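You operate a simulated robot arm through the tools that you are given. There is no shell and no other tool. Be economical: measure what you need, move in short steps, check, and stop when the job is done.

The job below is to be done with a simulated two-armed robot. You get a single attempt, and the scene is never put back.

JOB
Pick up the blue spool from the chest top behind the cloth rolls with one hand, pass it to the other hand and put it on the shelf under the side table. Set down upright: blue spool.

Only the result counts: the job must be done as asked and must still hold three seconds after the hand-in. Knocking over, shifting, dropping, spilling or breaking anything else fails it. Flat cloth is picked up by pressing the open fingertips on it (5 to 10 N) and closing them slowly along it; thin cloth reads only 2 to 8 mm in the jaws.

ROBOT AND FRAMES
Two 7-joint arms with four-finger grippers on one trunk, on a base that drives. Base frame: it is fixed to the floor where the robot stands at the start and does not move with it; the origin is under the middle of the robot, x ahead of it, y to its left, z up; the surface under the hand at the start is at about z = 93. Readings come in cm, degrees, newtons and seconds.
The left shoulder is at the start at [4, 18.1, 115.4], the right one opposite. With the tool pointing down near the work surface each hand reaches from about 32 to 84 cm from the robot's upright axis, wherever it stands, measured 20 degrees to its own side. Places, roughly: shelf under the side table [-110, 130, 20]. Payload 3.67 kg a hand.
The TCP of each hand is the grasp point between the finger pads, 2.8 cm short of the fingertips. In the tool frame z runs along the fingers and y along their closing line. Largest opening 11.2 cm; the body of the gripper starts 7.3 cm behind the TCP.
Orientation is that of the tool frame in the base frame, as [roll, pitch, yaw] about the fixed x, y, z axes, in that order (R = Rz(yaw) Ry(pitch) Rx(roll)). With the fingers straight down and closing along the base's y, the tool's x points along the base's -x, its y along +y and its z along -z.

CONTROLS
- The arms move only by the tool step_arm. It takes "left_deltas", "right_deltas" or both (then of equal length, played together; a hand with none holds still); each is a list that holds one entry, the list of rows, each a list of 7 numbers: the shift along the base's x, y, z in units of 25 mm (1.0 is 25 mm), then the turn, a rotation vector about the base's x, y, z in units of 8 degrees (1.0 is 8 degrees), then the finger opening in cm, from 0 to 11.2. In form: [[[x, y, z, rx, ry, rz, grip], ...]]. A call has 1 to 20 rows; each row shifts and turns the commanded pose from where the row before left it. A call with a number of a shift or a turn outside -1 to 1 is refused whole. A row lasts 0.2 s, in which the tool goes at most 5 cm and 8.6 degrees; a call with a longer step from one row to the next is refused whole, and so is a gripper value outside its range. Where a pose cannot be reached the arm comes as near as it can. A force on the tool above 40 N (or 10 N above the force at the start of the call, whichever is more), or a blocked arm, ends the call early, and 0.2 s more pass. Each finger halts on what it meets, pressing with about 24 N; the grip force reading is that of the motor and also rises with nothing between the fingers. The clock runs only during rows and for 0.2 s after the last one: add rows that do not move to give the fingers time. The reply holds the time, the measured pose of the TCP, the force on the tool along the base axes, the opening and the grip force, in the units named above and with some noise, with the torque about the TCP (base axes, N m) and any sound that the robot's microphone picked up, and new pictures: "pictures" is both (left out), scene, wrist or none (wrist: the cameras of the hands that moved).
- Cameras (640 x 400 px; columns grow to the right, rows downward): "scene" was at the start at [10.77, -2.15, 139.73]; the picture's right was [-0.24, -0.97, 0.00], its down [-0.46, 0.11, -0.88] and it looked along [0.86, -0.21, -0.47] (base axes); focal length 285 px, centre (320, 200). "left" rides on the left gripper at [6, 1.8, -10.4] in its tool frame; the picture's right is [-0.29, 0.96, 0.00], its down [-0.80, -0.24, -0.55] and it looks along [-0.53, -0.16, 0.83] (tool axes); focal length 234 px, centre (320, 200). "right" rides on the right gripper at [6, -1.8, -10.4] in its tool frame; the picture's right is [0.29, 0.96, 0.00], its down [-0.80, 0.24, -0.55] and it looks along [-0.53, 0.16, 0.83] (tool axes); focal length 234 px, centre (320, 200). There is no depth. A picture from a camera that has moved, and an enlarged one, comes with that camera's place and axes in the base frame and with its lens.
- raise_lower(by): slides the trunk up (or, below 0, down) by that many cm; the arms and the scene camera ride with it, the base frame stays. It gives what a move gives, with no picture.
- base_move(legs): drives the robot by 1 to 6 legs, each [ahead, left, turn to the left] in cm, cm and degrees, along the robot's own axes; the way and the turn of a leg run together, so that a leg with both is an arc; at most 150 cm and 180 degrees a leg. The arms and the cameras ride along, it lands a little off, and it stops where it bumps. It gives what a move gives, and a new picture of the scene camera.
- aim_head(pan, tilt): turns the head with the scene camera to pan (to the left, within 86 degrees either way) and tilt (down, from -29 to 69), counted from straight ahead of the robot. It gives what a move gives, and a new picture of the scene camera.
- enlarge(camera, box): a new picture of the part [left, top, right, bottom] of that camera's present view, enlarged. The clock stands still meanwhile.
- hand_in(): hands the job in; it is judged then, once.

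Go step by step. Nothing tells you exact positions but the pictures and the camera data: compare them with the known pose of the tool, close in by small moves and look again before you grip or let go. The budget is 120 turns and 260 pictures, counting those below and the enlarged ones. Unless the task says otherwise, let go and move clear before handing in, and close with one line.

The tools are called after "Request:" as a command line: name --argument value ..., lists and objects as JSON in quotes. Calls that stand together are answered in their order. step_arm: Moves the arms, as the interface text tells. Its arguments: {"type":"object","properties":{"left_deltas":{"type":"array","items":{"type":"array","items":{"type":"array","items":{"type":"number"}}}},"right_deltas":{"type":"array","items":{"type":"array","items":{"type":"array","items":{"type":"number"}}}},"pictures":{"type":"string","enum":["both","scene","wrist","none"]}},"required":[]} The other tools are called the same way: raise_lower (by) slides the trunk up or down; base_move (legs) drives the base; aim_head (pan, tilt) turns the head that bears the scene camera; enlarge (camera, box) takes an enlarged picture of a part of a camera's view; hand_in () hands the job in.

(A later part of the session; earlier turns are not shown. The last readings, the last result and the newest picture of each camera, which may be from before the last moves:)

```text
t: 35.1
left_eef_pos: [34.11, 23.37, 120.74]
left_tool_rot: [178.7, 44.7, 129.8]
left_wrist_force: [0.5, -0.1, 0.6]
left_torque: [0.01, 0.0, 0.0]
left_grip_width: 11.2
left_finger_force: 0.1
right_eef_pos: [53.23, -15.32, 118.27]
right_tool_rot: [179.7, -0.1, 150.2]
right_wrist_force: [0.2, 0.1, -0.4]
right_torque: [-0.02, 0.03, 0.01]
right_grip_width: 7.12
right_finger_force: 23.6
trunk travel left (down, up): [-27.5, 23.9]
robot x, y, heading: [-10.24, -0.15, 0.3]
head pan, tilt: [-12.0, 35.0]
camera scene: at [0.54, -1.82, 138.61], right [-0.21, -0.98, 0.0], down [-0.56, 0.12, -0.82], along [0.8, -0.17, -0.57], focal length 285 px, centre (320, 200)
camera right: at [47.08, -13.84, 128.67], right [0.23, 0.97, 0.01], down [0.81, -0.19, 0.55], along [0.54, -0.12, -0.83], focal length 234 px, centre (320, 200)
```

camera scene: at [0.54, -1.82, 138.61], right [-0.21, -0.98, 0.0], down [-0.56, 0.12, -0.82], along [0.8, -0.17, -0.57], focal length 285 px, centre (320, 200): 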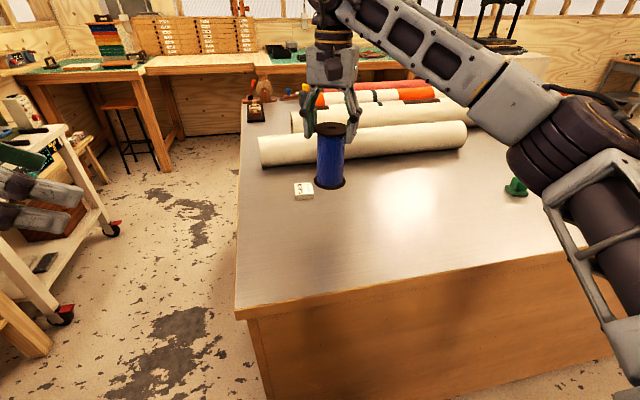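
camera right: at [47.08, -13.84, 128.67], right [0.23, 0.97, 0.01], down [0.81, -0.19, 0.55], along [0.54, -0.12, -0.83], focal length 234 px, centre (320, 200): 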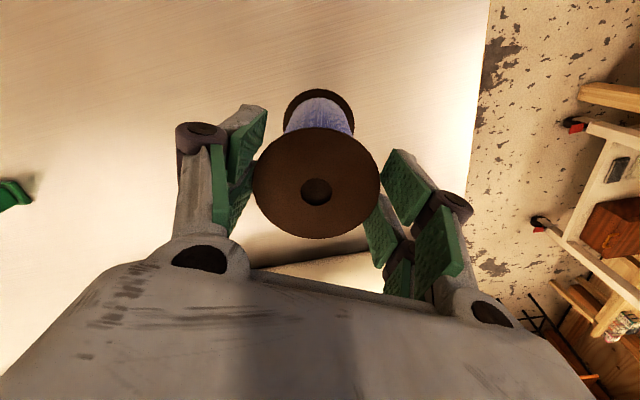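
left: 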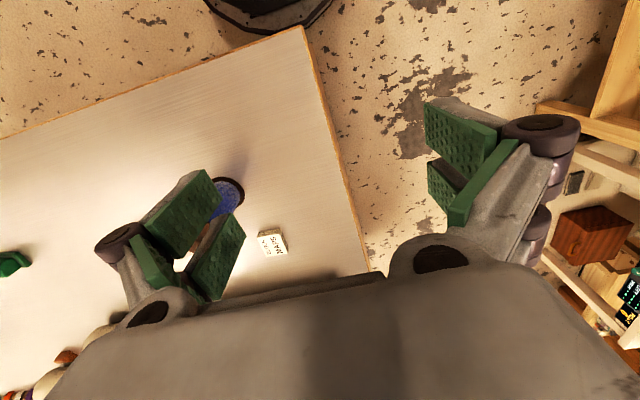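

The spool hangs straight and is held firmly. I'm bringing it toward the centre and higher, while the left hand turns to a flatter tilt and takes up position beside it.

Request:
step_arm --right_deltas '[[[-0.1, 0.233, 0.2, 0, 0, 0, 5.5], [-0.1, 0.233, 0.2, 0, 0, 0, 5.5], [-0.1, 0.233, 0.2, 0, 0, 0, 5.5], [-0.1, 0.233, 0.2, 0, 0, 0, 5.5], [-0.1, 0.233, 0.2, 0, 0, 0, 5.5], [-0.1, 0.233, 0.2, 0, 0, 0, 5.5], [-0.1, 0.233, 0.2, 0, 0, 0, 5.5], [-0.1, 0.233, 0.2, 0, 0, 0, 5.5], [-0.1, 0.233, 0.2, 0, 0, 0, 5.5], [-0.1, 0.233, 0.2, 0, 0, 0, 5.5], [-0.1, 0.233, 0.2, 0, 0, 0, 5.5], [-0.1, 0.233, 0.2, 0, 0, 0, 5.5], [0, 0, 0, 0, 0, 0, 5.5]]]' --left_deltas '[[[0.19, -0.86, -0.16, -0.104, -0.181, 0.208, 11.2], [0.19, -0.86, -0.16, -0.104, -0.181, 0.208, 11.2], [0.19, -0.86, -0.16, -0.104, -0.181, 0.208, 11.2], [0.19, -0.86, -0.16, -0.104, -0.181, 0.208, 11.2], [0.19, -0.86, -0.16, -0.104, -0.181, 0.208, 11.2], [0.19, -0.86, -0.16, -0.104, -0.181, 0.208, 11.2], [0.19, -0.86, -0.16, -0.104, -0.181, 0.208, 11.2], [0.19, -0.86, -0.16, -0.104, -0.181, 0.208, 11.2], [0.19, -0.86, -0.16, -0.104, -0.181, 0.208, 11.2], [0.19, -0.86, -0.16, -0.104, -0.181, 0.208, 11.2], [0.19, -0.86, -0.16, -0.104, -0.181, 0.208, 11.2], [0.19, -0.86, -0.16, -0.104, -0.181, 0.208, 11.2], [0, 0, 0, 0, 0, 0, 11.2]]]'

```text
t: 37.9
left_eef_pos: [39.76, -2.28, 115.96]
left_tool_rot: [170.7, 64.2, 143.3]
left_wrist_force: [-0.5, 0.6, 0.3]
left_torque: [-0.01, -0.03, -0.01]
left_grip_width: 11.2
left_finger_force: 0.1
right_eef_pos: [50.26, -8.2, 124.33]
right_tool_rot: [179.6, 0.0, 150.1]
right_wrist_force: [-0.3, -0.3, -1.9]
right_torque: [-0.04, 0.02, 0.01]
right_grip_width: 7.08
right_finger_force: 24.2
trunk travel left (down, up): [-27.5, 23.9]
robot x, y, heading: [-10.44, 0.18, 0.1]
head pan, tilt: [-12.0, 35.0]
camera scene: at [0.5, -1.76, 138.62], right [-0.21, -0.98, 0.0], down [-0.56, 0.12, -0.82], along [0.8, -0.17, -0.57], focal length 285 px, centre (320, 200)
camera right: at [44.03, -6.8, 134.73], right [0.23, 0.97, 0.01], down [0.81, -0.19, 0.56], along [0.54, -0.12, -0.83], focal length 234 px, centre (320, 200)
camera left: at [30.31, 5.01, 115.05], right [0.55, 0.77, 0.33], down [-0.28, -0.2, 0.94], along [0.78, -0.61, 0.11], focal length 234 px, centre (320, 200)
```

scene: 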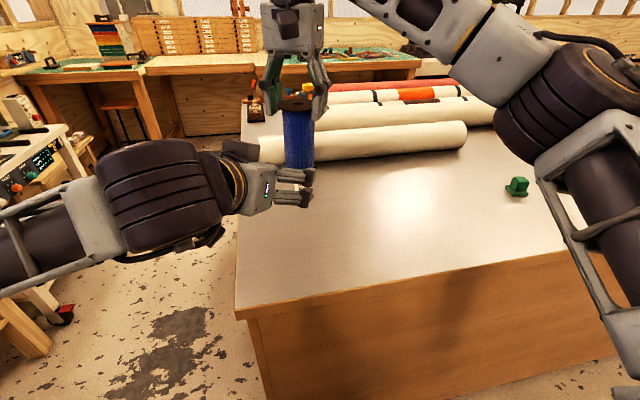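
right: 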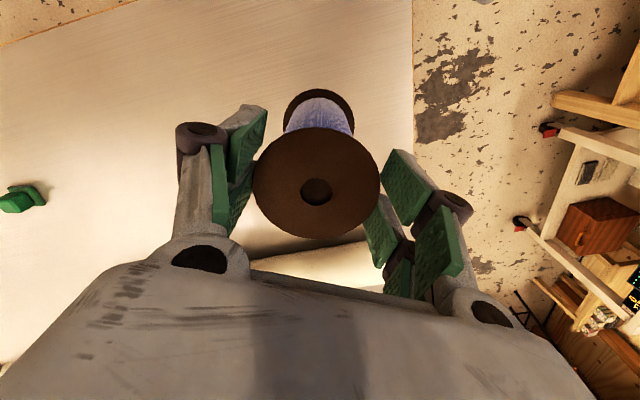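
left: 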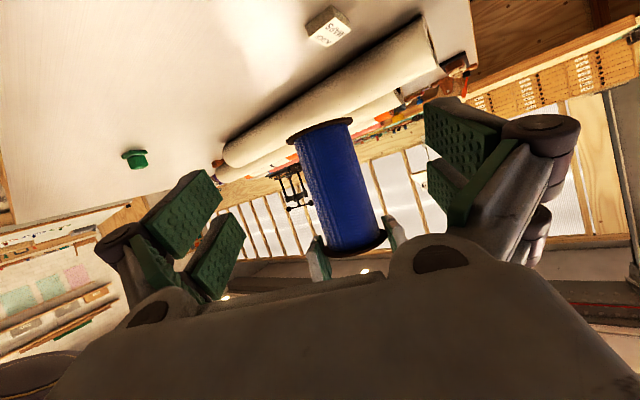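

The left hand has rolled about 4° off and sits 0.6 cm off-line. I'm fixing both while closing half the distance to the spool.

Request:
step_arm --left_deltas '[[[0, 0, 0, -0.225, 0.11, 0.12, 11.2], [0, 0, 0, -0.225, 0.11, 0.12, 11.2], [0.41, -0.26, 0, 0, 0, 0, 11.2], [0.41, -0.26, 0, 0, 0, 0, 11.2], [0.41, -0.26, 0, 0, 0, 0, 11.2], [0.41, -0.26, 0, 0, 0, 0, 11.2], [0.41, -0.26, 0, 0, 0, 0, 11.2], [0, 0, 0, 0, 0, 0, 11.2]]]'

Request:
enlarge --camera "scene" --box '[210, 60, 370, 240]'

```text
t: 39.7
left_eef_pos: [44.95, -5.58, 115.97]
left_tool_rot: [179.9, 64.5, 153.4]
left_wrist_force: [0.5, 0.2, -0.4]
left_torque: [0.0, -0.01, -0.02]
left_grip_width: 11.2
left_finger_force: 0.0
right_eef_pos: [50.35, -8.17, 124.2]
right_tool_rot: [179.5, -0.1, 150.2]
right_wrist_force: [-0.7, 0.8, -1.4]
right_torque: [-0.01, 0.02, -0.02]
right_grip_width: 7.08
right_finger_force: 23.8
trunk travel left (down, up): [-27.5, 23.9]
robot x, y, heading: [-10.18, -0.33, -0.4]
head pan, tilt: [-12.0, 35.0]
camera scene: at [0.49, -1.8, 138.62], right [-0.21, -0.98, 0.0], down [-0.56, 0.12, -0.82], along [0.8, -0.17, -0.57], focal length 285 px, centre (320, 200)
camera left: at [35.19, 1.36, 114.92], right [0.54, 0.8, 0.26], down [-0.25, -0.15, 0.96], along [0.81, -0.58, 0.12], focal length 234 px, centre (320, 200)
```

scene: 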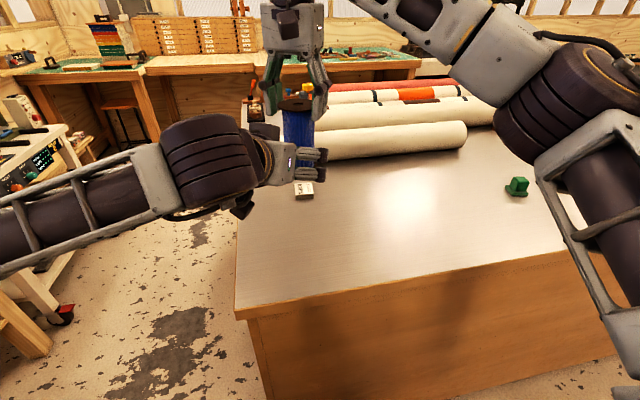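
left: 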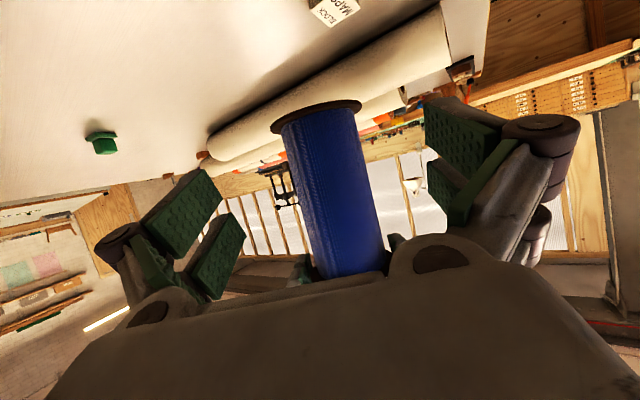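

```text
2.22 times, centred on (290, 150) of scene
camera zoom: at [0.49, -1.8, 138.62], right [-0.21, -0.98, 0.0], down [-0.56, 0.12, -0.82], along [0.8, -0.17, -0.57], focal length 632 px, centre (387, 311)
```

zoom: 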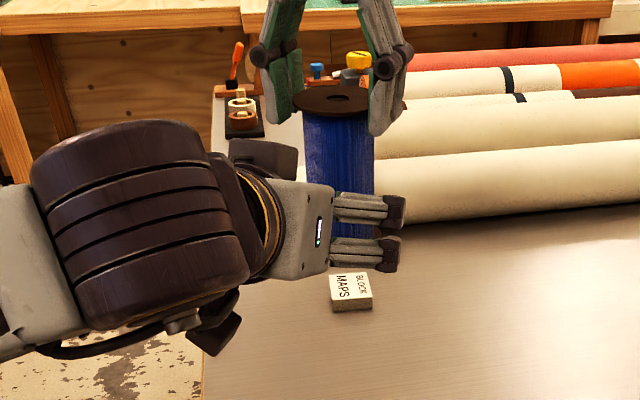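

Alignment is spot on: the bottom flange is at z≈111 and the left fingers are just above it. Now I'll advance the last 6 cm and look before closing.

Request:
step_arm --left_deltas '[[[0.428, -0.21, 0, 0, 0, 0, 11.2], [0.428, -0.21, 0, 0, 0, 0, 11.2], [0.428, -0.21, 0, 0, 0, 0, 11.2], [0.428, -0.21, 0, 0, 0, 0, 11.2], [0.428, -0.21, 0, 0, 0, 0, 11.2], [0, 0, 0, 0, 0, 0, 11.2]]]' --pictures "wrist"

Request:
enlarge --camera "scene" --box '[210, 60, 370, 240]'

```text
t: 41.1
left_eef_pos: [50.4, -8.13, 115.94]
left_tool_rot: [179.9, 64.5, 153.4]
left_wrist_force: [-0.1, 0.0, -1.1]
left_torque: [0.0, 0.0, -0.01]
left_grip_width: 11.2
left_finger_force: 0.0
right_eef_pos: [50.17, -8.2, 124.24]
right_tool_rot: [179.4, 0.0, 150.1]
right_wrist_force: [0.1, -1.2, -2.3]
right_torque: [-0.01, 0.04, 0.0]
right_grip_width: 7.09
right_finger_force: 24.5
trunk travel left (down, up): [-27.5, 23.9]
robot x, y, heading: [-9.84, 0.14, 0.1]
head pan, tilt: [-12.0, 35.0]
camera left: at [40.56, -1.26, 114.94], right [0.54, 0.8, 0.26], down [-0.25, -0.15, 0.96], along [0.81, -0.58, 0.12], focal length 234 px, centre (320, 200)
```

left: 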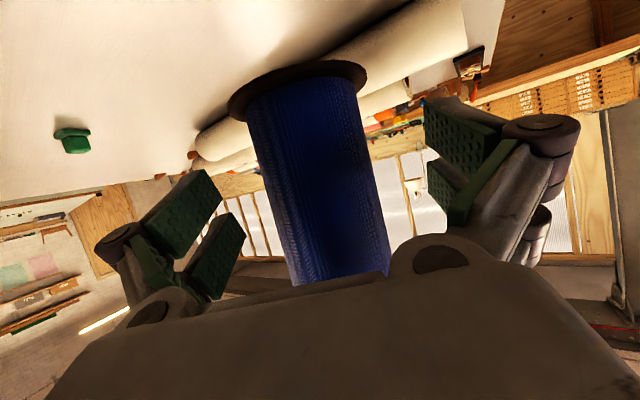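

```text
2.22 times, centred on (290, 150) of scene
camera zoom: at [0.5, -1.8, 138.62], right [-0.21, -0.98, 0.0], down [-0.56, 0.12, -0.82], along [0.8, -0.17, -0.57], focal length 632 px, centre (387, 311)
```

zoom: 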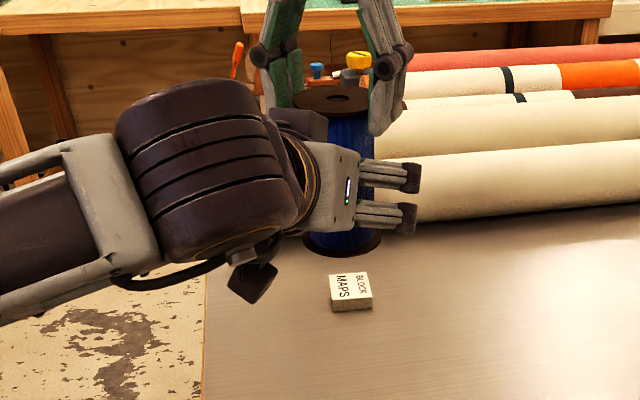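

Everything is clear, and the fingers sit between the flanges. I'm closing the left hand slowly on the body.

Request:
step_arm --left_deltas '[[[0, 0, 0, 0, 0, 0, 10], [0, 0, 0, 0, 0, 0, 9], [0, 0, 0, 0, 0, 0, 8], [0, 0, 0, 0, 0, 0, 7], [0, 0, 0, 0, 0, 0, 6.4], [0, 0, 0, 0, 0, 0, 6], [0, 0, 0, 0, 0, 0, 5.6], [0, 0, 0, 0, 0, 0, 5.2], [0, 0, 0, 0, 0, 0, 4.5], [0, 0, 0, 0, 0, 0, 4.0], [0, 0, 0, 0, 0, 0, 4.0]]]'

Request:
enlarge --camera "scene" --box '[210, 60, 370, 240]'

```text
t: 43.5
left_eef_pos: [50.34, -8.04, 115.96]
left_tool_rot: [179.8, 64.4, 153.5]
left_wrist_force: [-2.2, 1.5, 0.3]
left_torque: [0.47, -0.31, -0.08]
left_grip_width: 5.68
left_finger_force: 23.9
right_eef_pos: [50.19, -8.3, 124.23]
right_tool_rot: [179.5, -0.1, 150.1]
right_wrist_force: [1.0, -1.3, -1.1]
right_torque: [-0.59, 0.19, 0.07]
right_grip_width: 7.07
right_finger_force: 23.5
trunk travel left (down, up): [-27.5, 23.9]
robot x, y, heading: [-10.06, -0.11, -0.3]
head pan, tilt: [-12.0, 35.0]
camera scene: at [0.51, -1.82, 138.62], right [-0.21, -0.98, 0.0], down [-0.56, 0.12, -0.82], along [0.8, -0.17, -0.57], focal length 285 px, centre (320, 200)
camera left: at [40.55, -1.27, 114.94], right [0.54, 0.8, 0.26], down [-0.25, -0.15, 0.96], along [0.81, -0.58, 0.12], focal length 234 px, centre (320, 200)
```

scene: 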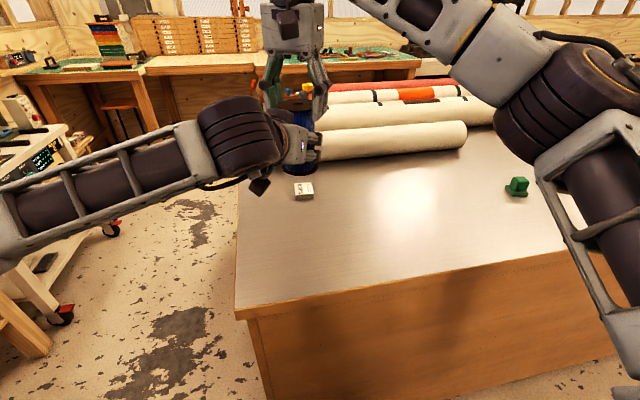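
left: 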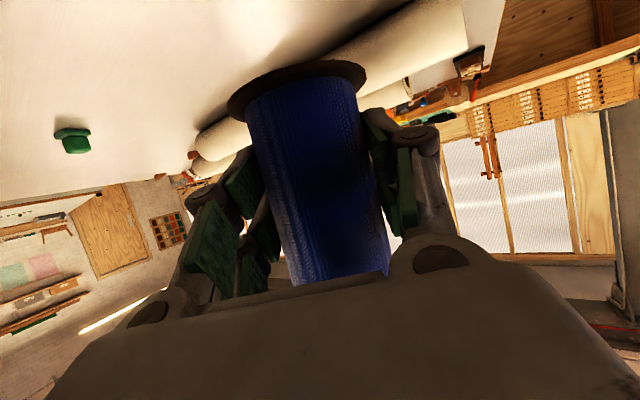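

```text
2.22 times, centred on (290, 150) of scene
camera zoom: at [0.51, -1.82, 138.62], right [-0.21, -0.98, 0.0], down [-0.56, 0.12, -0.82], along [0.8, -0.17, -0.57], focal length 632 px, centre (387, 311)
```

zoom: 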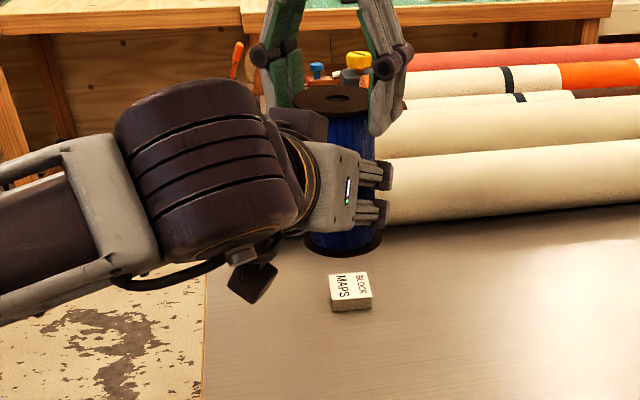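

The left hand has the body at 5.68 cm with 24 N. I'm opening the right hand and lifting it straight off.

Request:
step_arm --right_deltas '[[[0, 0, 0, 0, 0, 0, 7.4], [0, 0, 0, 0, 0, 0, 8], [0, 0, 0, 0, 0, 0, 9], [0, 0, 0, 0, 0, 0, 9.6], [0, 0, 0.3, 0, 0, 0, 9.6], [0, 0, 0.7, 0, 0, 0, 9.6], [0, 0, 0.9, 0, 0, 0, 9.6], [0, 0, 0.9, 0, 0, 0, 9.6], [0, -0.5, 0.9, 0, 0, 0, 9.6], [0, -0.8, 0.5, 0, 0, 0, 9.6], [0, -0.9, 0, 0, 0, 0, 9.6], [0, -0.9, 0, 0, 0, 0, 9.6], [0, -0.9, 0, 0, 0, 0, 9.6], [0, -0.9, 0, 0, 0, 0, 9.6], [0, -0.9, 0, 0, 0, 0, 9.6]]]'

Request:
enlarge --camera "scene" --box '[210, 60, 370, 240]'

```text
t: 46.7
left_eef_pos: [50.38, -8.27, 116.04]
left_tool_rot: [179.7, 64.5, 153.3]
left_wrist_force: [0.3, 0.3, 0.3]
left_torque: [0.04, 0.03, 0.02]
left_grip_width: 5.68
left_finger_force: 24.4
right_eef_pos: [50.19, -22.79, 134.83]
right_tool_rot: [179.5, 0.0, 150.1]
right_wrist_force: [-0.6, -0.1, -0.8]
right_torque: [0.02, -0.03, -0.01]
right_grip_width: 9.59
right_finger_force: 0.1
trunk travel left (down, up): [-27.5, 23.9]
robot x, y, heading: [-9.77, 0.2, 0.1]
head pan, tilt: [-12.0, 35.0]
camera scene: at [0.48, -1.92, 138.62], right [-0.21, -0.98, 0.0], down [-0.56, 0.12, -0.82], along [0.8, -0.17, -0.57], focal length 285 px, centre (320, 200)
camera right: at [44.04, -21.44, 145.17], right [0.23, 0.97, 0.01], down [0.81, -0.19, 0.56], along [0.54, -0.12, -0.83], focal length 234 px, centre (320, 200)
```

scene: 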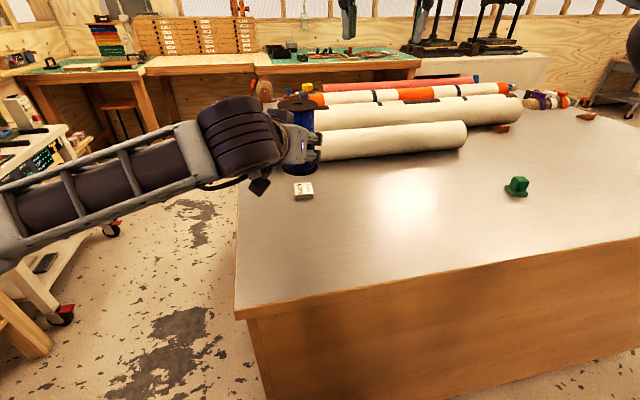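
right: 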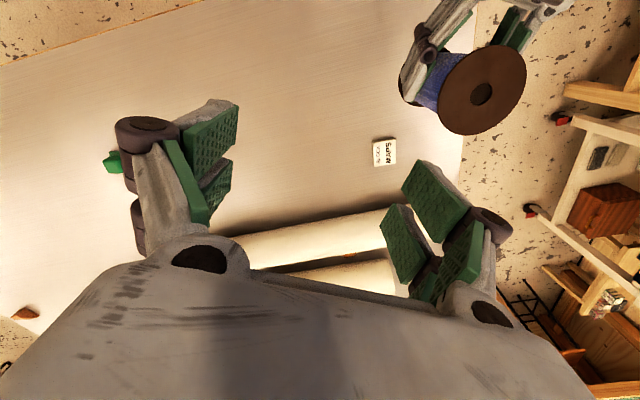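

```text
2.22 times, centred on (290, 150) of scene
camera zoom: at [0.48, -1.92, 138.62], right [-0.21, -0.98, 0.0], down [-0.56, 0.12, -0.82], along [0.8, -0.17, -0.57], focal length 632 px, centre (387, 311)
```

zoom: 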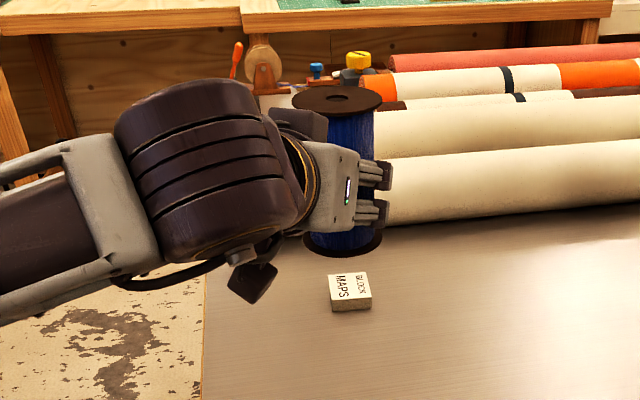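

The handover worked and the spool is upright in the left hand. Before driving I'll look at the floor to the left and right rear.

Request:
aim_head --pan 86 --tilt 40

Request:
aim_head --pan -86 --tilt 40

```text
t: 48.4
left_eef_pos: [50.22, -8.22, 115.87]
left_tool_rot: [179.8, 64.5, 153.4]
left_wrist_force: [1.2, 0.4, -0.6]
left_torque: [0.01, 0.04, 0.01]
left_grip_width: 5.66
left_finger_force: 23.8
right_eef_pos: [50.17, -22.75, 134.64]
right_tool_rot: [179.5, -0.1, 150.1]
right_wrist_force: [0.1, 0.0, 0.6]
right_torque: [0.0, -0.02, 0.0]
right_grip_width: 9.61
right_finger_force: 0.1
trunk travel left (down, up): [-27.5, 23.9]
robot x, y, heading: [-9.85, 0.16, 0.2]
head pan, tilt: [85.9, 40.0]
camera scene: at [-7.49, 8.5, 137.86], right [1.0, -0.07, 0.0], down [-0.05, -0.64, -0.77], along [0.05, 0.76, -0.64], focal length 285 px, centre (320, 200)
```

scene: 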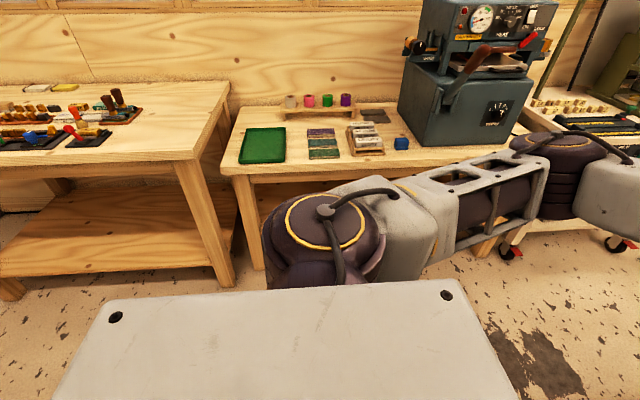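

```text
t: 51.0
left_eef_pos: [50.18, -8.19, 115.9]
left_tool_rot: [179.8, 64.4, 153.4]
left_wrist_force: [1.0, -0.5, -0.6]
left_torque: [-0.03, 0.02, -0.01]
left_grip_width: 5.65
left_finger_force: 23.9
right_eef_pos: [50.14, -22.66, 134.68]
right_tool_rot: [179.4, 0.0, 150.0]
right_wrist_force: [0.1, 0.2, 0.3]
right_torque: [0.0, -0.02, -0.03]
right_grip_width: 9.61
right_finger_force: 0.0
trunk travel left (down, up): [-27.5, 23.9]
robot x, y, heading: [-10.35, 0.02, 0.1]
head pan, tilt: [-85.9, 40.0]
camera scene: at [-7.5, -8.47, 137.86], right [-1.0, -0.07, 0.0], down [-0.05, 0.64, -0.77], along [0.05, -0.76, -0.64], focal length 285 px, centre (320, 200)
```

scene: 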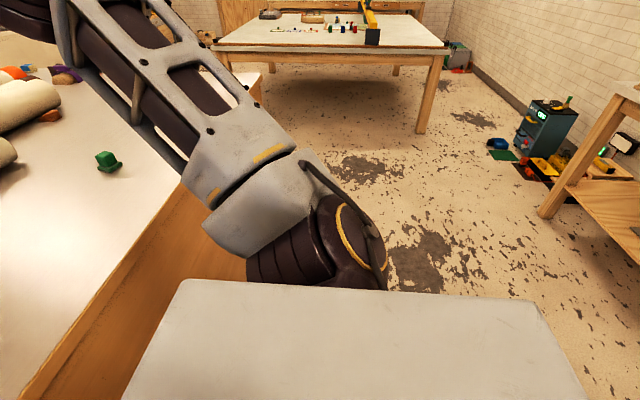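

The floor on both sides is clear, and the side table's lower shelf is empty: front edge at y≈104, x from -165 to -58. I'm raising the trunk a little, backing off, and turning left to face the table wall.

Request:
raise_lower --by 8

Request:
base_move --legs '[[-15, 0, 0], [0, 0, 45], [0, 0, 45]]'

Request:
aim_head --pan 50 --tilt 40

```text
t: 52.2
left_eef_pos: [50.25, -8.19, 123.81]
left_tool_rot: [179.8, 64.5, 153.4]
left_wrist_force: [0.4, 0.7, -1.4]
left_torque: [0.01, 0.0, 0.01]
left_grip_width: 5.67
left_finger_force: 24.4
right_eef_pos: [50.3, -22.73, 142.66]
right_tool_rot: [179.6, 0.0, 150.1]
right_wrist_force: [0.4, 0.0, 0.8]
right_torque: [0.01, -0.03, 0.02]
right_grip_width: 9.59
right_finger_force: 0.1
trunk travel left (down, up): [-35.5, 15.9]
robot x, y, heading: [-9.96, 0.2, -0.3]
head pan, tilt: [-85.9, 40.0]
```

```text
t: 58.1
left_eef_pos: [-17.07, 60.23, 123.79]
left_tool_rot: [179.8, 64.5, -116.3]
left_wrist_force: [-0.2, 0.4, -1.1]
left_torque: [0.01, -0.04, 0.0]
left_grip_width: 5.69
left_finger_force: 24.0
right_eef_pos: [-2.71, 60.42, 142.66]
right_tool_rot: [179.5, -0.1, -119.6]
right_wrist_force: [-0.2, -1.0, 0.4]
right_torque: [-0.01, 0.0, -0.01]
right_grip_width: 9.62
right_finger_force: 0.0
trunk travel left (down, up): [-35.5, 15.9]
robot x, y, heading: [-24.87, 0.1, 90.3]
head pan, tilt: [-85.9, 40.0]
camera scene: at [-16.62, 2.73, 145.79], right [0.08, -1.0, 0.0], down [-0.64, -0.05, -0.77], along [0.76, 0.06, -0.64], focal length 285 px, centre (320, 200)
```

scene: 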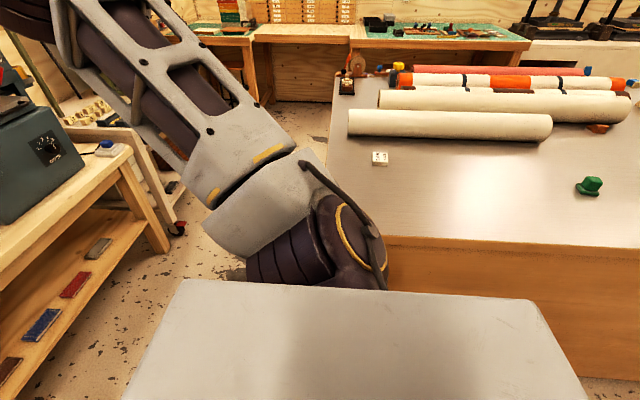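

```text
t: 60.3
left_eef_pos: [-17.14, 60.4, 123.9]
left_tool_rot: [179.8, 64.5, -116.2]
left_wrist_force: [0.3, 0.2, -1.0]
left_torque: [0.01, 0.02, 0.02]
left_grip_width: 5.7
left_finger_force: 24.2
right_eef_pos: [-2.64, 60.5, 142.66]
right_tool_rot: [179.5, 0.0, -119.6]
right_wrist_force: [0.3, 0.9, -0.5]
right_torque: [-0.01, -0.01, 0.0]
right_grip_width: 9.57
right_finger_force: 0.0
trunk travel left (down, up): [-35.5, 15.9]
robot x, y, heading: [-24.78, -0.08, 90.5]
head pan, tilt: [50.0, 40.0]
camera scene: at [-31.64, 7.52, 145.79], right [0.64, 0.77, 0.0], down [0.49, -0.41, -0.77], along [-0.59, 0.49, -0.64], focal length 285 px, centre (320, 200)
```

scene: 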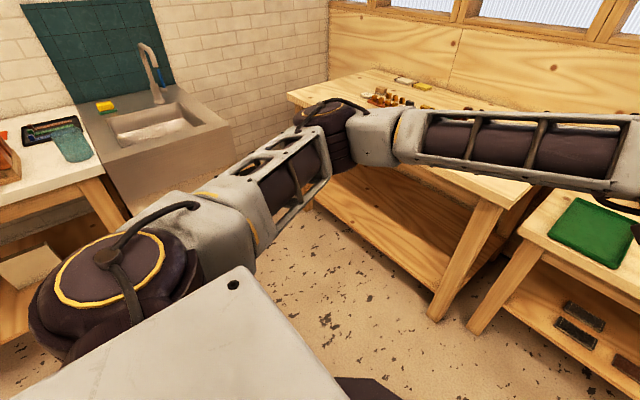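

I'm tucking the right hand back, then strafing left until the robot is in front of the shelf, still well short of it.

Request:
step_arm --right_deltas '[[[0.6, -1, 0.3, 0, 0, 0, 9.6], [0.6, -1, 0.3, 0, 0, 0, 9.6], [0.6, -1, 0.3, 0, 0, 0, 9.6], [0.6, -1, 0.3, 0, 0, 0, 9.6], [0.6, -1, 0.3, 0, 0, 0, 9.6], [0.6, -1, 0.3, 0, 0, 0, 9.6], [0.6, -1, 0.3, 0, 0, 0, 9.6], [0.6, -1, 0.3, 0, 0, 0, 9.6]]]' --pictures "none"

Request:
base_move --legs '[[0, 62, 0]]'

Request:
aim_head --pan 5 --tilt 40

```text
t: 62.1
left_eef_pos: [-17.03, 60.54, 123.84]
left_tool_rot: [179.7, 64.4, -116.3]
left_wrist_force: [-0.3, 0.4, -2.3]
left_torque: [-0.02, 0.03, -0.01]
left_grip_width: 5.66
left_finger_force: 24.1
right_eef_pos: [7.82, 43.06, 146.52]
right_tool_rot: [179.5, -0.1, -119.7]
right_wrist_force: [0.2, 0.7, 0.3]
right_torque: [0.0, 0.05, -0.06]
right_grip_width: 9.61
right_finger_force: 0.0
right hand out of reach, approached as far as the arm can: row 7, 8
trunk travel left (down, up): [-35.5, 15.9]
robot x, y, heading: [-24.74, -0.27, 90.3]
head pan, tilt: [50.0, 40.0]
```

```text
t: 65.6
left_eef_pos: [-78.83, 60.02, 123.98]
left_tool_rot: [179.8, 64.5, -116.0]
left_wrist_force: [0.6, -0.2, -2.1]
left_torque: [0.0, 0.02, -0.02]
left_grip_width: 5.67
left_finger_force: 23.8
right_eef_pos: [-53.84, 42.57, 146.66]
right_tool_rot: [179.5, 0.1, -119.5]
right_wrist_force: [0.1, 0.1, 0.7]
right_torque: [-0.02, 0.04, 0.01]
right_grip_width: 9.59
right_finger_force: 0.1
trunk travel left (down, up): [-35.5, 15.9]
robot x, y, heading: [-86.42, -0.35, 90.7]
head pan, tilt: [50.0, 40.0]
camera scene: at [-93.19, 7.06, 145.79], right [0.64, 0.77, 0.0], down [0.5, -0.41, -0.77], along [-0.59, 0.49, -0.64], focal length 285 px, centre (320, 200)
```

scene: 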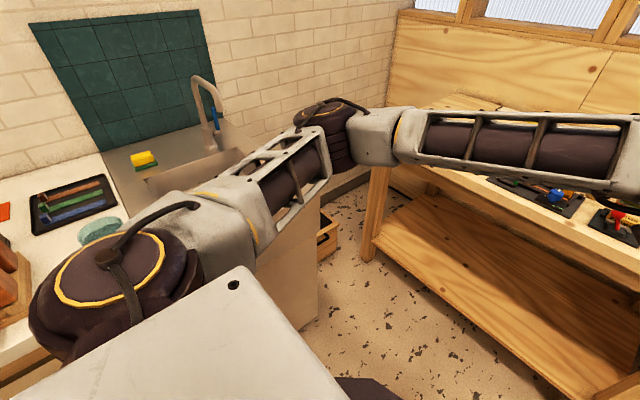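

```text
t: 66.8
left_eef_pos: [-78.83, 59.93, 123.84]
left_tool_rot: [179.8, 64.5, -116.1]
left_wrist_force: [-0.2, 0.5, -1.9]
left_torque: [-0.04, 0.01, -0.01]
left_grip_width: 5.68
left_finger_force: 24.5
right_eef_pos: [-53.73, 42.7, 146.66]
right_tool_rot: [179.5, 0.0, -119.4]
right_wrist_force: [-0.1, -0.1, -1.3]
right_torque: [0.0, -0.01, -0.01]
right_grip_width: 9.6
right_finger_force: 0.1
trunk travel left (down, up): [-35.5, 15.9]
robot x, y, heading: [-86.43, -0.59, 90.8]
head pan, tilt: [5.0, 40.0]
camera scene: at [-87.5, 10.11, 145.79], right [1.0, 0.1, 0.0], down [0.06, -0.64, -0.77], along [-0.07, 0.76, -0.64], focal length 285 px, centre (320, 200)
```

scene: 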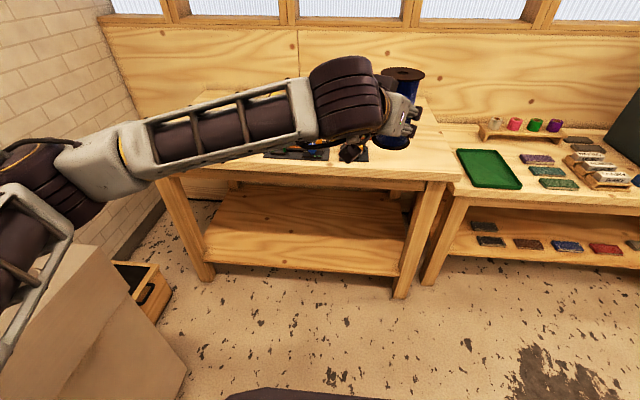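

The shelf is empty and in front of me, with x from -160 to -55 and the front edge at y≈102. The sink cabinet only begins left of x≈-154. I'm lowering the trunk fully, then swinging the left hand to point straight ahead and bringing it down, all outside the table.

Request:
raise_lower --by -35

Request:
step_arm --left_deltas '[[[-0.7, 0, -0.5, 0, 0, 0.3, 4], [-0.7, 0, -0.5, 0, 0, 0.3, 4], [-0.7, 0, -0.5, 0, 0, 0.3, 4], [-0.7, 0, -0.5, 0, 0, 0.3, 4], [-0.7, 0, -0.5, 0, 0, 0.3, 4], [-0.7, 0, -0.5, 0, 0, 0.3, 4], [-0.7, 0, -0.5, 0, 0, 0.3, 4], [-0.7, 0, -0.5, 0, 0, 0.3, 4], [-0.7, 0, -0.5, 0, 0, 0.3, 4], [-0.7, 0, -0.5, 0, 0, 0.3, 4]]]'

```text
t: 70.2
left_eef_pos: [-78.88, 60.01, 88.99]
left_tool_rot: [179.8, 64.4, -116.1]
left_wrist_force: [-0.2, -0.2, -1.0]
left_torque: [-0.05, 0.01, 0.02]
left_grip_width: 5.68
left_finger_force: 24.3
right_eef_pos: [-53.91, 42.6, 111.83]
right_tool_rot: [179.5, 0.1, -119.4]
right_wrist_force: [-1.1, 0.3, 0.4]
right_torque: [-0.01, -0.01, -0.02]
right_grip_width: 9.6
right_finger_force: 0.1
trunk travel left (down, up): [-0.5, 50.9]
robot x, y, heading: [-86.6, -0.32, 90.8]
head pan, tilt: [5.0, 40.0]
```

```text
t: 72.4
left_eef_pos: [-96.51, 59.92, 76.46]
left_tool_rot: [179.9, 64.5, -92.0]
left_wrist_force: [0.2, 0.1, -2.2]
left_torque: [-0.02, 0.03, -0.04]
left_grip_width: 5.68
left_finger_force: 23.8
right_eef_pos: [-53.94, 42.72, 111.69]
right_tool_rot: [179.6, 0.0, -119.4]
right_wrist_force: [0.3, -0.3, -0.6]
right_torque: [-0.02, 0.0, -0.04]
right_grip_width: 9.61
right_finger_force: 0.1
trunk travel left (down, up): [-0.5, 50.9]
robot x, y, heading: [-86.33, -0.52, 90.7]
head pan, tilt: [5.0, 40.0]
camera scene: at [-87.53, 10.1, 110.92], right [1.0, 0.1, 0.0], down [0.06, -0.64, -0.77], along [-0.07, 0.76, -0.64], focal length 285 px, centre (320, 200)
camera left: at [-98.45, 47.97, 75.49], right [-0.95, 0.16, 0.26], down [0.24, -0.16, 0.96], along [0.19, 0.97, 0.12], focal length 234 px, centre (320, 200)
```

scene: 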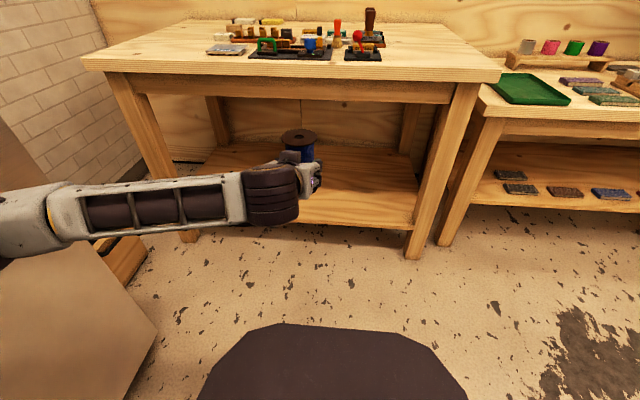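
left: 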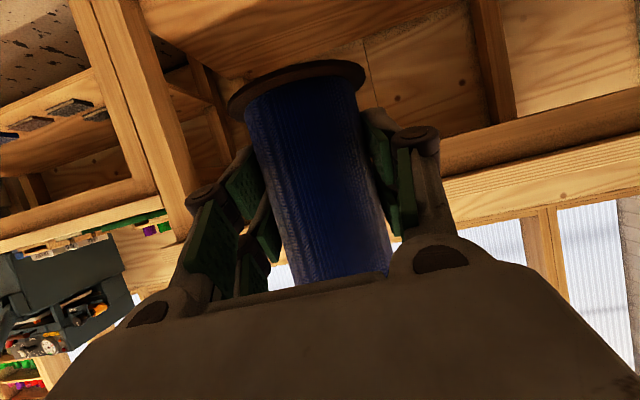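

The base front is well clear of the table. I'm lowering the hand to just above shelf height while still in front of the table.

Request:
step_arm --left_deltas '[[[0, 0, -0.9, 0, 0, 0, 4], [0, 0, -0.9, 0, 0, 0, 4], [0, 0, -0.9, 0, 0, 0, 4], [0, 0, -0.9, 0, 0, 0, 4], [0, 0, -0.9, 0, 0, 0, 4], [0, 0, -0.9, 0, 0, 0, 4], [0, 0, -0.9, 0, 0, 0, 4], [0, 0, -0.9, 0, 0, 0, 4], [0, 0, -0.9, 0, 0, 0, 4], [0, 0, -0.9, 0, 0, 0, 4], [0, 0, -0.9, 0, 0, 0, 4], [0, 0, -0.9, 0, 0, 0, 4], [0, 0, -0.9, 0, 0, 0, 4], [0, 0, -0.9, 0, 0, 0, 4], [0, 0, -0.9, 0, 0, 0, 4], [0, 0, -0.9, 0, 0, 0, 4]]]'

```text
t: 75.8
left_eef_pos: [-88.2, 60.65, 45.64]
left_tool_rot: [179.4, 64.2, -92.1]
left_wrist_force: [0.3, -0.4, -1.2]
left_torque: [-0.03, -0.03, -0.01]
left_grip_width: 5.66
left_finger_force: 23.5
left hand out of reach, approached as far as the arm can: row 8, 9, 10, 11, 12, 13, 14, 15, 16
right_eef_pos: [-53.97, 42.6, 111.71]
right_tool_rot: [179.5, -0.1, -119.4]
right_wrist_force: [0.5, -0.4, 0.1]
right_torque: [-0.01, -0.02, 0.0]
right_grip_width: 9.6
right_finger_force: 0.0
trunk travel left (down, up): [-0.5, 50.9]
robot x, y, heading: [-86.74, -0.63, 90.6]
head pan, tilt: [5.0, 40.0]
camera scene: at [-87.49, 10.12, 110.92], right [1.0, 0.1, 0.0], down [0.06, -0.64, -0.77], along [-0.07, 0.76, -0.64], focal length 285 px, centre (320, 200)
camera left: at [-90.03, 48.6, 44.76], right [-0.95, 0.15, 0.26], down [0.24, -0.16, 0.96], along [0.19, 0.98, 0.11], focal length 234 px, centre (320, 200)
```

scene: 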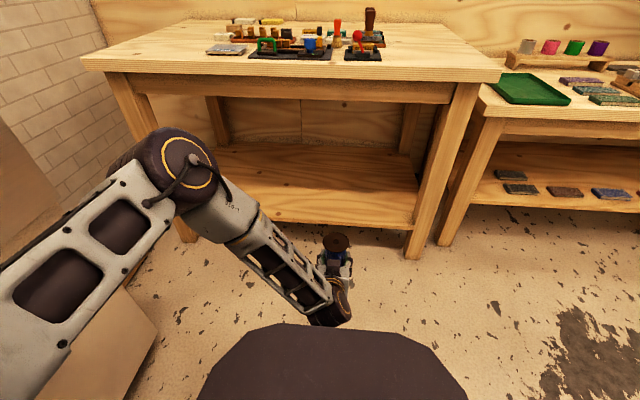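
left: 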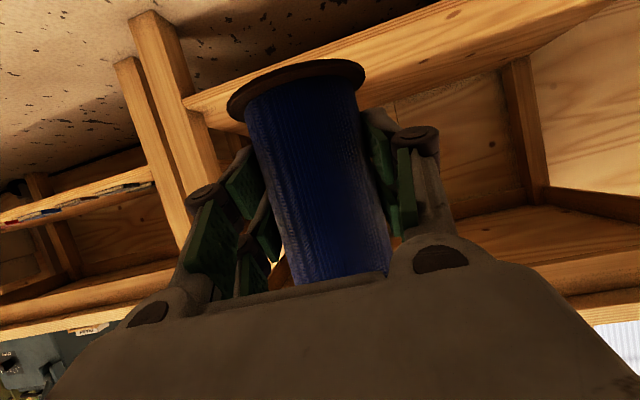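

The arm hits a limit with the hand this close in and low. Reaching further ahead should straighten the arm and bring the elbow in, so I'll extend forward-left, still outside the table.

Request:
step_arm --left_deltas '[[[-0.7, 0.7, 0.3, 0, 0, 0, 4], [-0.7, 0.7, 0.3, 0, 0, 0, 4], [-0.7, 0.7, 0.3, 0, 0, 0, 4], [-0.7, 0.7, 0.3, 0, 0, 0, 4], [-0.7, 0.7, 0, 0, 0, 0, 4], [-0.7, 0.7, 0, 0, 0, 0, 4], [-0.7, 0.7, 0, 0, 0, 0, 4], [-0.7, 0.7, 0, 0, 0, 0, 4], [-0.7, 0.4, 0, 0, 0, 0, 4]]]' --pictures "scene"

```text
t: 77.8
left_eef_pos: [-95.85, 75.93, 52.63]
left_tool_rot: [179.4, 63.9, -92.1]
left_wrist_force: [0.7, 0.1, -1.3]
left_torque: [0.0, 0.0, 0.01]
left_grip_width: 5.69
left_finger_force: 23.7
left hand out of reach, approached as far as the arm can: row 1, 2, 3, 4, 5, 6, 7, 8, 9
right_eef_pos: [-53.82, 42.64, 111.77]
right_tool_rot: [179.4, 0.0, -119.4]
right_wrist_force: [-0.1, -0.5, 0.6]
right_torque: [0.0, 0.0, -0.02]
right_grip_width: 9.61
right_finger_force: 0.1
trunk travel left (down, up): [-0.5, 50.9]
robot x, y, heading: [-86.73, 0.04, 90.8]
head pan, tilt: [5.0, 40.0]
camera scene: at [-87.49, 10.1, 110.92], right [1.0, 0.1, 0.0], down [0.06, -0.64, -0.77], along [-0.07, 0.76, -0.64], focal length 285 px, centre (320, 200)
```

scene: 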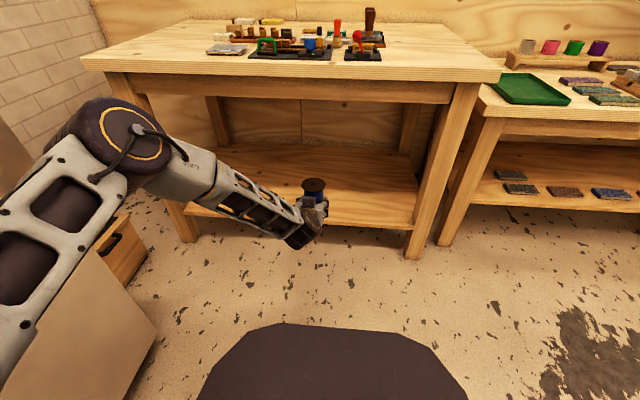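

The wrist is bent too far against the forearm, which comes in from the left. I'm rotating the hand about 40° rightward to line up with the forearm, then trying to lower again.

Request:
step_arm --left_deltas '[[[0, -0.3, 0, 0, 0, -0.7, 4], [0, -0.3, 0, 0, 0, -0.7, 4], [0, -0.3, 0, 0, 0, -0.7, 4], [0, -0.3, 0, 0, 0, -0.7, 4], [0, 0, 0, 0, 0, -0.7, 4], [0, 0, 0, 0, 0, -0.7, 4], [0, 0, 0, 0, 0, -0.7, 4], [0, 0, -0.8, 0, 0, 0, 4], [0, 0, -0.8, 0, 0, 0, 4], [0, 0, -0.8, 0, 0, 0, 4], [0, 0, -0.8, 0, 0, 0, 4], [0, 0, -0.8, 0, 0, 0, 4], [0, 0, -0.8, 0, 0, 0, 4]]]' --pictures "scene"

```text
t: 80.6
left_eef_pos: [-91.64, 77.74, 43.18]
left_tool_rot: [178.9, 63.5, -92.2]
left_wrist_force: [-0.4, -0.2, -0.9]
left_torque: [0.0, -0.01, -0.02]
left_grip_width: 5.66
left_finger_force: 24.5
left hand out of reach, approached as far as the arm can: row 1, 2, 3, 4, 5, 6, 7, 9, 10, 11, 12, 13
right_eef_pos: [-53.82, 42.62, 111.76]
right_tool_rot: [179.5, 0.0, -119.4]
right_wrist_force: [0.3, -0.5, 0.5]
right_torque: [0.01, 0.0, -0.01]
right_grip_width: 9.61
right_finger_force: 0.0
trunk travel left (down, up): [-0.5, 50.9]
robot x, y, heading: [-86.65, -0.47, 90.3]
head pan, tilt: [5.0, 40.0]
camera scene: at [-87.5, 10.13, 110.92], right [1.0, 0.1, 0.0], down [0.06, -0.64, -0.77], along [-0.07, 0.76, -0.64], focal length 285 px, centre (320, 200)
```

scene: 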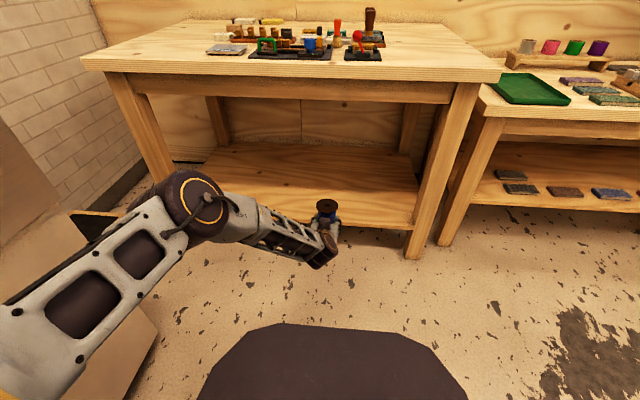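

Turning right is blocked by a joint limit, so I'll test the other direction and see whether that frees the downward travel.

Request:
step_arm --left_deltas '[[[0, 0, 0, 0, 0, 0.7, 4], [0, 0, 0, 0, 0, 0.7, 4], [0, 0, 0, 0, 0, 0.7, 4], [0, 0, 0, 0, 0, 0.7, 4], [-0.5, 0, 0, 0, 0, 0, 4], [-0.5, 0, 0, 0, 0, 0, 4], [-0.5, 0, -0.5, 0, 0, 0, 4], [-0.5, 0, -0.5, 0, 0, 0, 4], [-0.5, 0, -0.5, 0, 0, 0, 4], [-0.5, 0, -0.5, 0, 0, 0, 4]]]' --pictures "scene"

```text
t: 82.8
left_eef_pos: [-99.37, 77.84, 38.24]
left_tool_rot: [179.4, 64.0, -69.7]
left_wrist_force: [-0.1, 0.4, -2.0]
left_torque: [-0.04, 0.02, 0.03]
left_grip_width: 5.68
left_finger_force: 23.8
right_eef_pos: [-53.91, 42.71, 111.72]
right_tool_rot: [179.4, 0.0, -119.3]
right_wrist_force: [0.4, 0.0, -0.8]
right_torque: [0.01, -0.03, 0.01]
right_grip_width: 9.59
right_finger_force: 0.2
trunk travel left (down, up): [-0.5, 50.9]
robot x, y, heading: [-86.04, -0.31, 90.4]
head pan, tilt: [5.0, 40.0]
camera scene: at [-87.51, 10.12, 110.92], right [1.0, 0.1, 0.0], down [0.06, -0.64, -0.77], along [-0.07, 0.76, -0.64], focal length 285 px, centre (320, 200)
```

scene: 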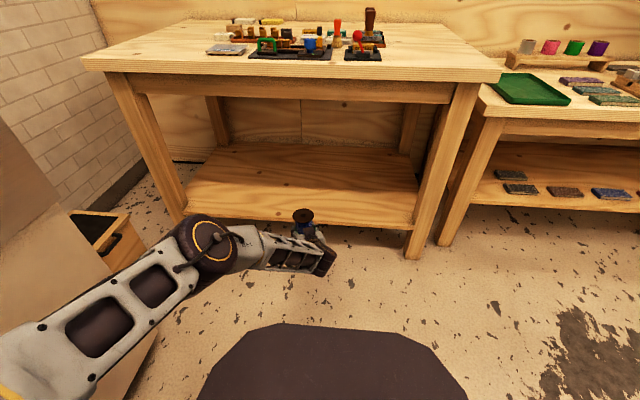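

That freed it: the elbow has dropped and the hand is low. I'm lowering a bit more, then driving forward slowly toward the shelf.

Request:
step_arm --left_deltas '[[[0, 0, -0.5, 0, 0, 0, 4], [0, 0, -0.5, 0, 0, 0, 4], [0, 0, -0.5, 0, 0, 0, 4], [0, 0, 0, 0, 0, 0, 4]]]' --pictures "none"

Request:
base_move --legs '[[18, 0, 0]]'

Request:
enlarge --camera "left" --box '[0, 0, 640, 400]'

```text
t: 83.8
left_eef_pos: [-99.24, 77.95, 34.43]
left_tool_rot: [179.4, 64.1, -69.8]
left_wrist_force: [-0.1, 0.2, -1.4]
left_torque: [-0.01, -0.01, 0.0]
left_grip_width: 5.67
left_finger_force: 24.4
right_eef_pos: [-53.95, 42.64, 111.87]
right_tool_rot: [179.5, 0.0, -119.3]
right_wrist_force: [-0.7, -0.8, -0.1]
right_torque: [0.0, -0.01, 0.02]
right_grip_width: 9.58
right_finger_force: 0.1
trunk travel left (down, up): [-0.5, 50.9]
robot x, y, heading: [-86.76, -0.51, 90.5]
head pan, tilt: [5.0, 40.0]
```

```text
t: 85.3
left_eef_pos: [-99.43, 95.82, 34.4]
left_tool_rot: [179.3, 64.0, -69.7]
left_wrist_force: [-0.5, 0.1, -1.9]
left_torque: [0.02, 0.0, 0.0]
left_grip_width: 5.67
left_finger_force: 24.3
right_eef_pos: [-54.01, 60.78, 111.63]
right_tool_rot: [179.5, 0.0, -119.4]
right_wrist_force: [0.5, 1.0, 0.1]
right_torque: [-0.04, -0.03, -0.02]
right_grip_width: 9.62
right_finger_force: 0.1
trunk travel left (down, up): [-0.5, 50.9]
robot x, y, heading: [-86.5, 17.48, 90.6]
head pan, tilt: [5.0, 40.0]
camera scene: at [-87.64, 28.21, 110.91], right [1.0, 0.1, 0.0], down [0.06, -0.64, -0.77], along [-0.07, 0.76, -0.64], focal length 285 px, centre (320, 200)
```

scene: 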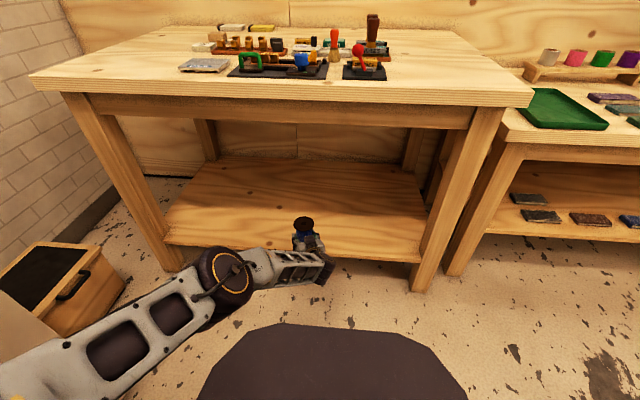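

```text
1.00 times, centred on (320, 200) of left (not enlarged: the box is as wide or as high as the picture)
camera zoom: at [-96.61, 83.99, 33.45], right [-0.94, -0.22, 0.26], down [0.28, -0.05, 0.96], along [-0.2, 0.97, 0.11], focal length 234 px, centre (320, 200)
```

zoom: 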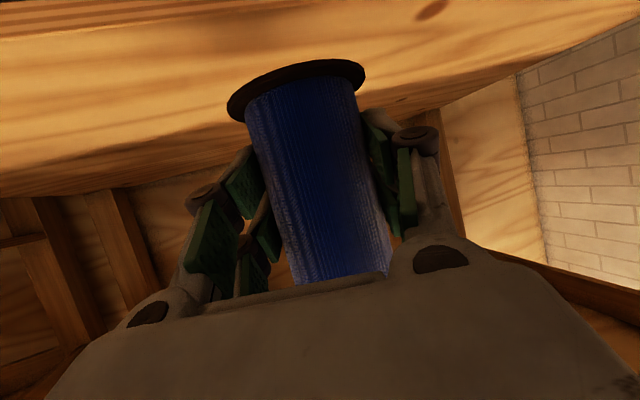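

The shelf surface is at z≈19.5 with its front edge at y≈104, and the spool base is at about z 29. I'll drive 20 cm further in.

Request:
base_move --legs '[[20, 0, 0]]'

Request:
enlarge --camera "left" --box '[0, 0, 640, 400]'

Request:
aim_head --pan 10 --tilt 55

```text
t: 86.9
left_eef_pos: [-99.32, 115.99, 34.36]
left_tool_rot: [179.3, 63.9, -69.8]
left_wrist_force: [-0.6, 0.5, -1.8]
left_torque: [-0.01, 0.03, -0.02]
left_grip_width: 5.66
left_finger_force: 24.0
right_eef_pos: [-54.11, 80.78, 111.55]
right_tool_rot: [179.5, -0.1, -119.4]
right_wrist_force: [0.5, 1.3, 0.2]
right_torque: [-0.05, -0.02, 0.0]
right_grip_width: 9.59
right_finger_force: 0.0
trunk travel left (down, up): [-0.5, 50.9]
robot x, y, heading: [-86.65, 37.36, 90.6]
head pan, tilt: [5.0, 40.0]
camera scene: at [-87.79, 48.28, 110.91], right [1.0, 0.09, 0.0], down [0.06, -0.64, -0.77], along [-0.07, 0.76, -0.64], focal length 285 px, centre (320, 200)
```

scene: 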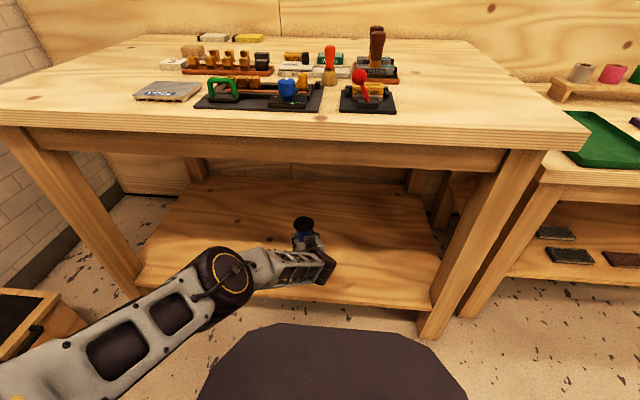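

```text
1.00 times, centred on (320, 200) of left (not enlarged: the box is as wide or as high as the picture)
camera zoom: at [-96.73, 104.05, 33.45], right [-0.94, -0.22, 0.26], down [0.28, -0.05, 0.96], along [-0.2, 0.97, 0.11], focal length 234 px, centre (320, 200)
```

zoom: 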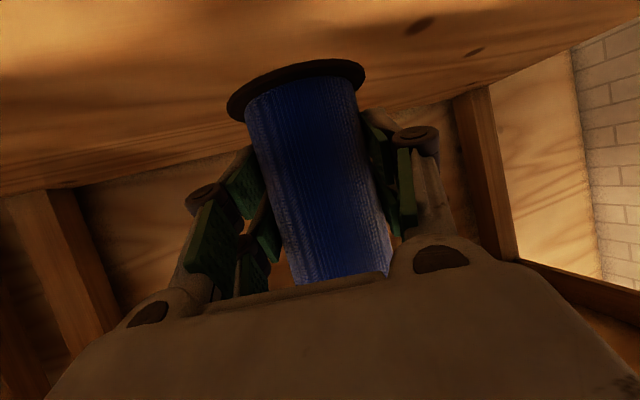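

```text
t: 87.7
left_eef_pos: [-99.44, 115.93, 34.43]
left_tool_rot: [179.3, 64.0, -69.8]
left_wrist_force: [-0.4, -0.3, -2.0]
left_torque: [-0.01, 0.0, 0.01]
left_grip_width: 5.67
left_finger_force: 24.1
right_eef_pos: [-54.06, 80.5, 111.64]
right_tool_rot: [179.5, -0.1, -119.5]
right_wrist_force: [0.1, -0.6, 0.0]
right_torque: [0.01, -0.01, 0.02]
right_grip_width: 9.59
right_finger_force: 0.1
trunk travel left (down, up): [-0.5, 50.9]
robot x, y, heading: [-87.07, 37.91, 90.5]
head pan, tilt: [10.0, 55.0]
camera scene: at [-88.29, 46.8, 108.86], right [0.98, 0.18, 0.0], down [0.15, -0.81, -0.57], along [-0.1, 0.56, -0.82], focal length 285 px, centre (320, 200)
```

scene: 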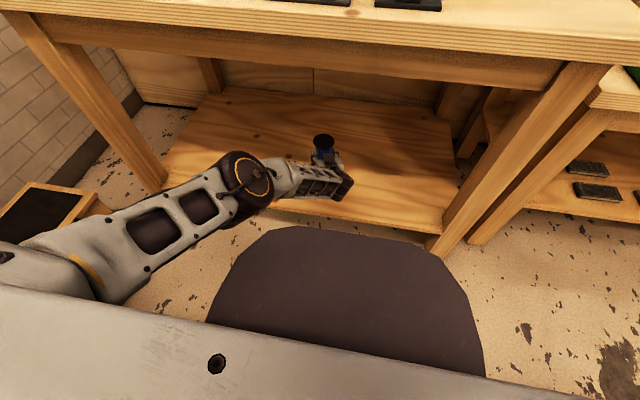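

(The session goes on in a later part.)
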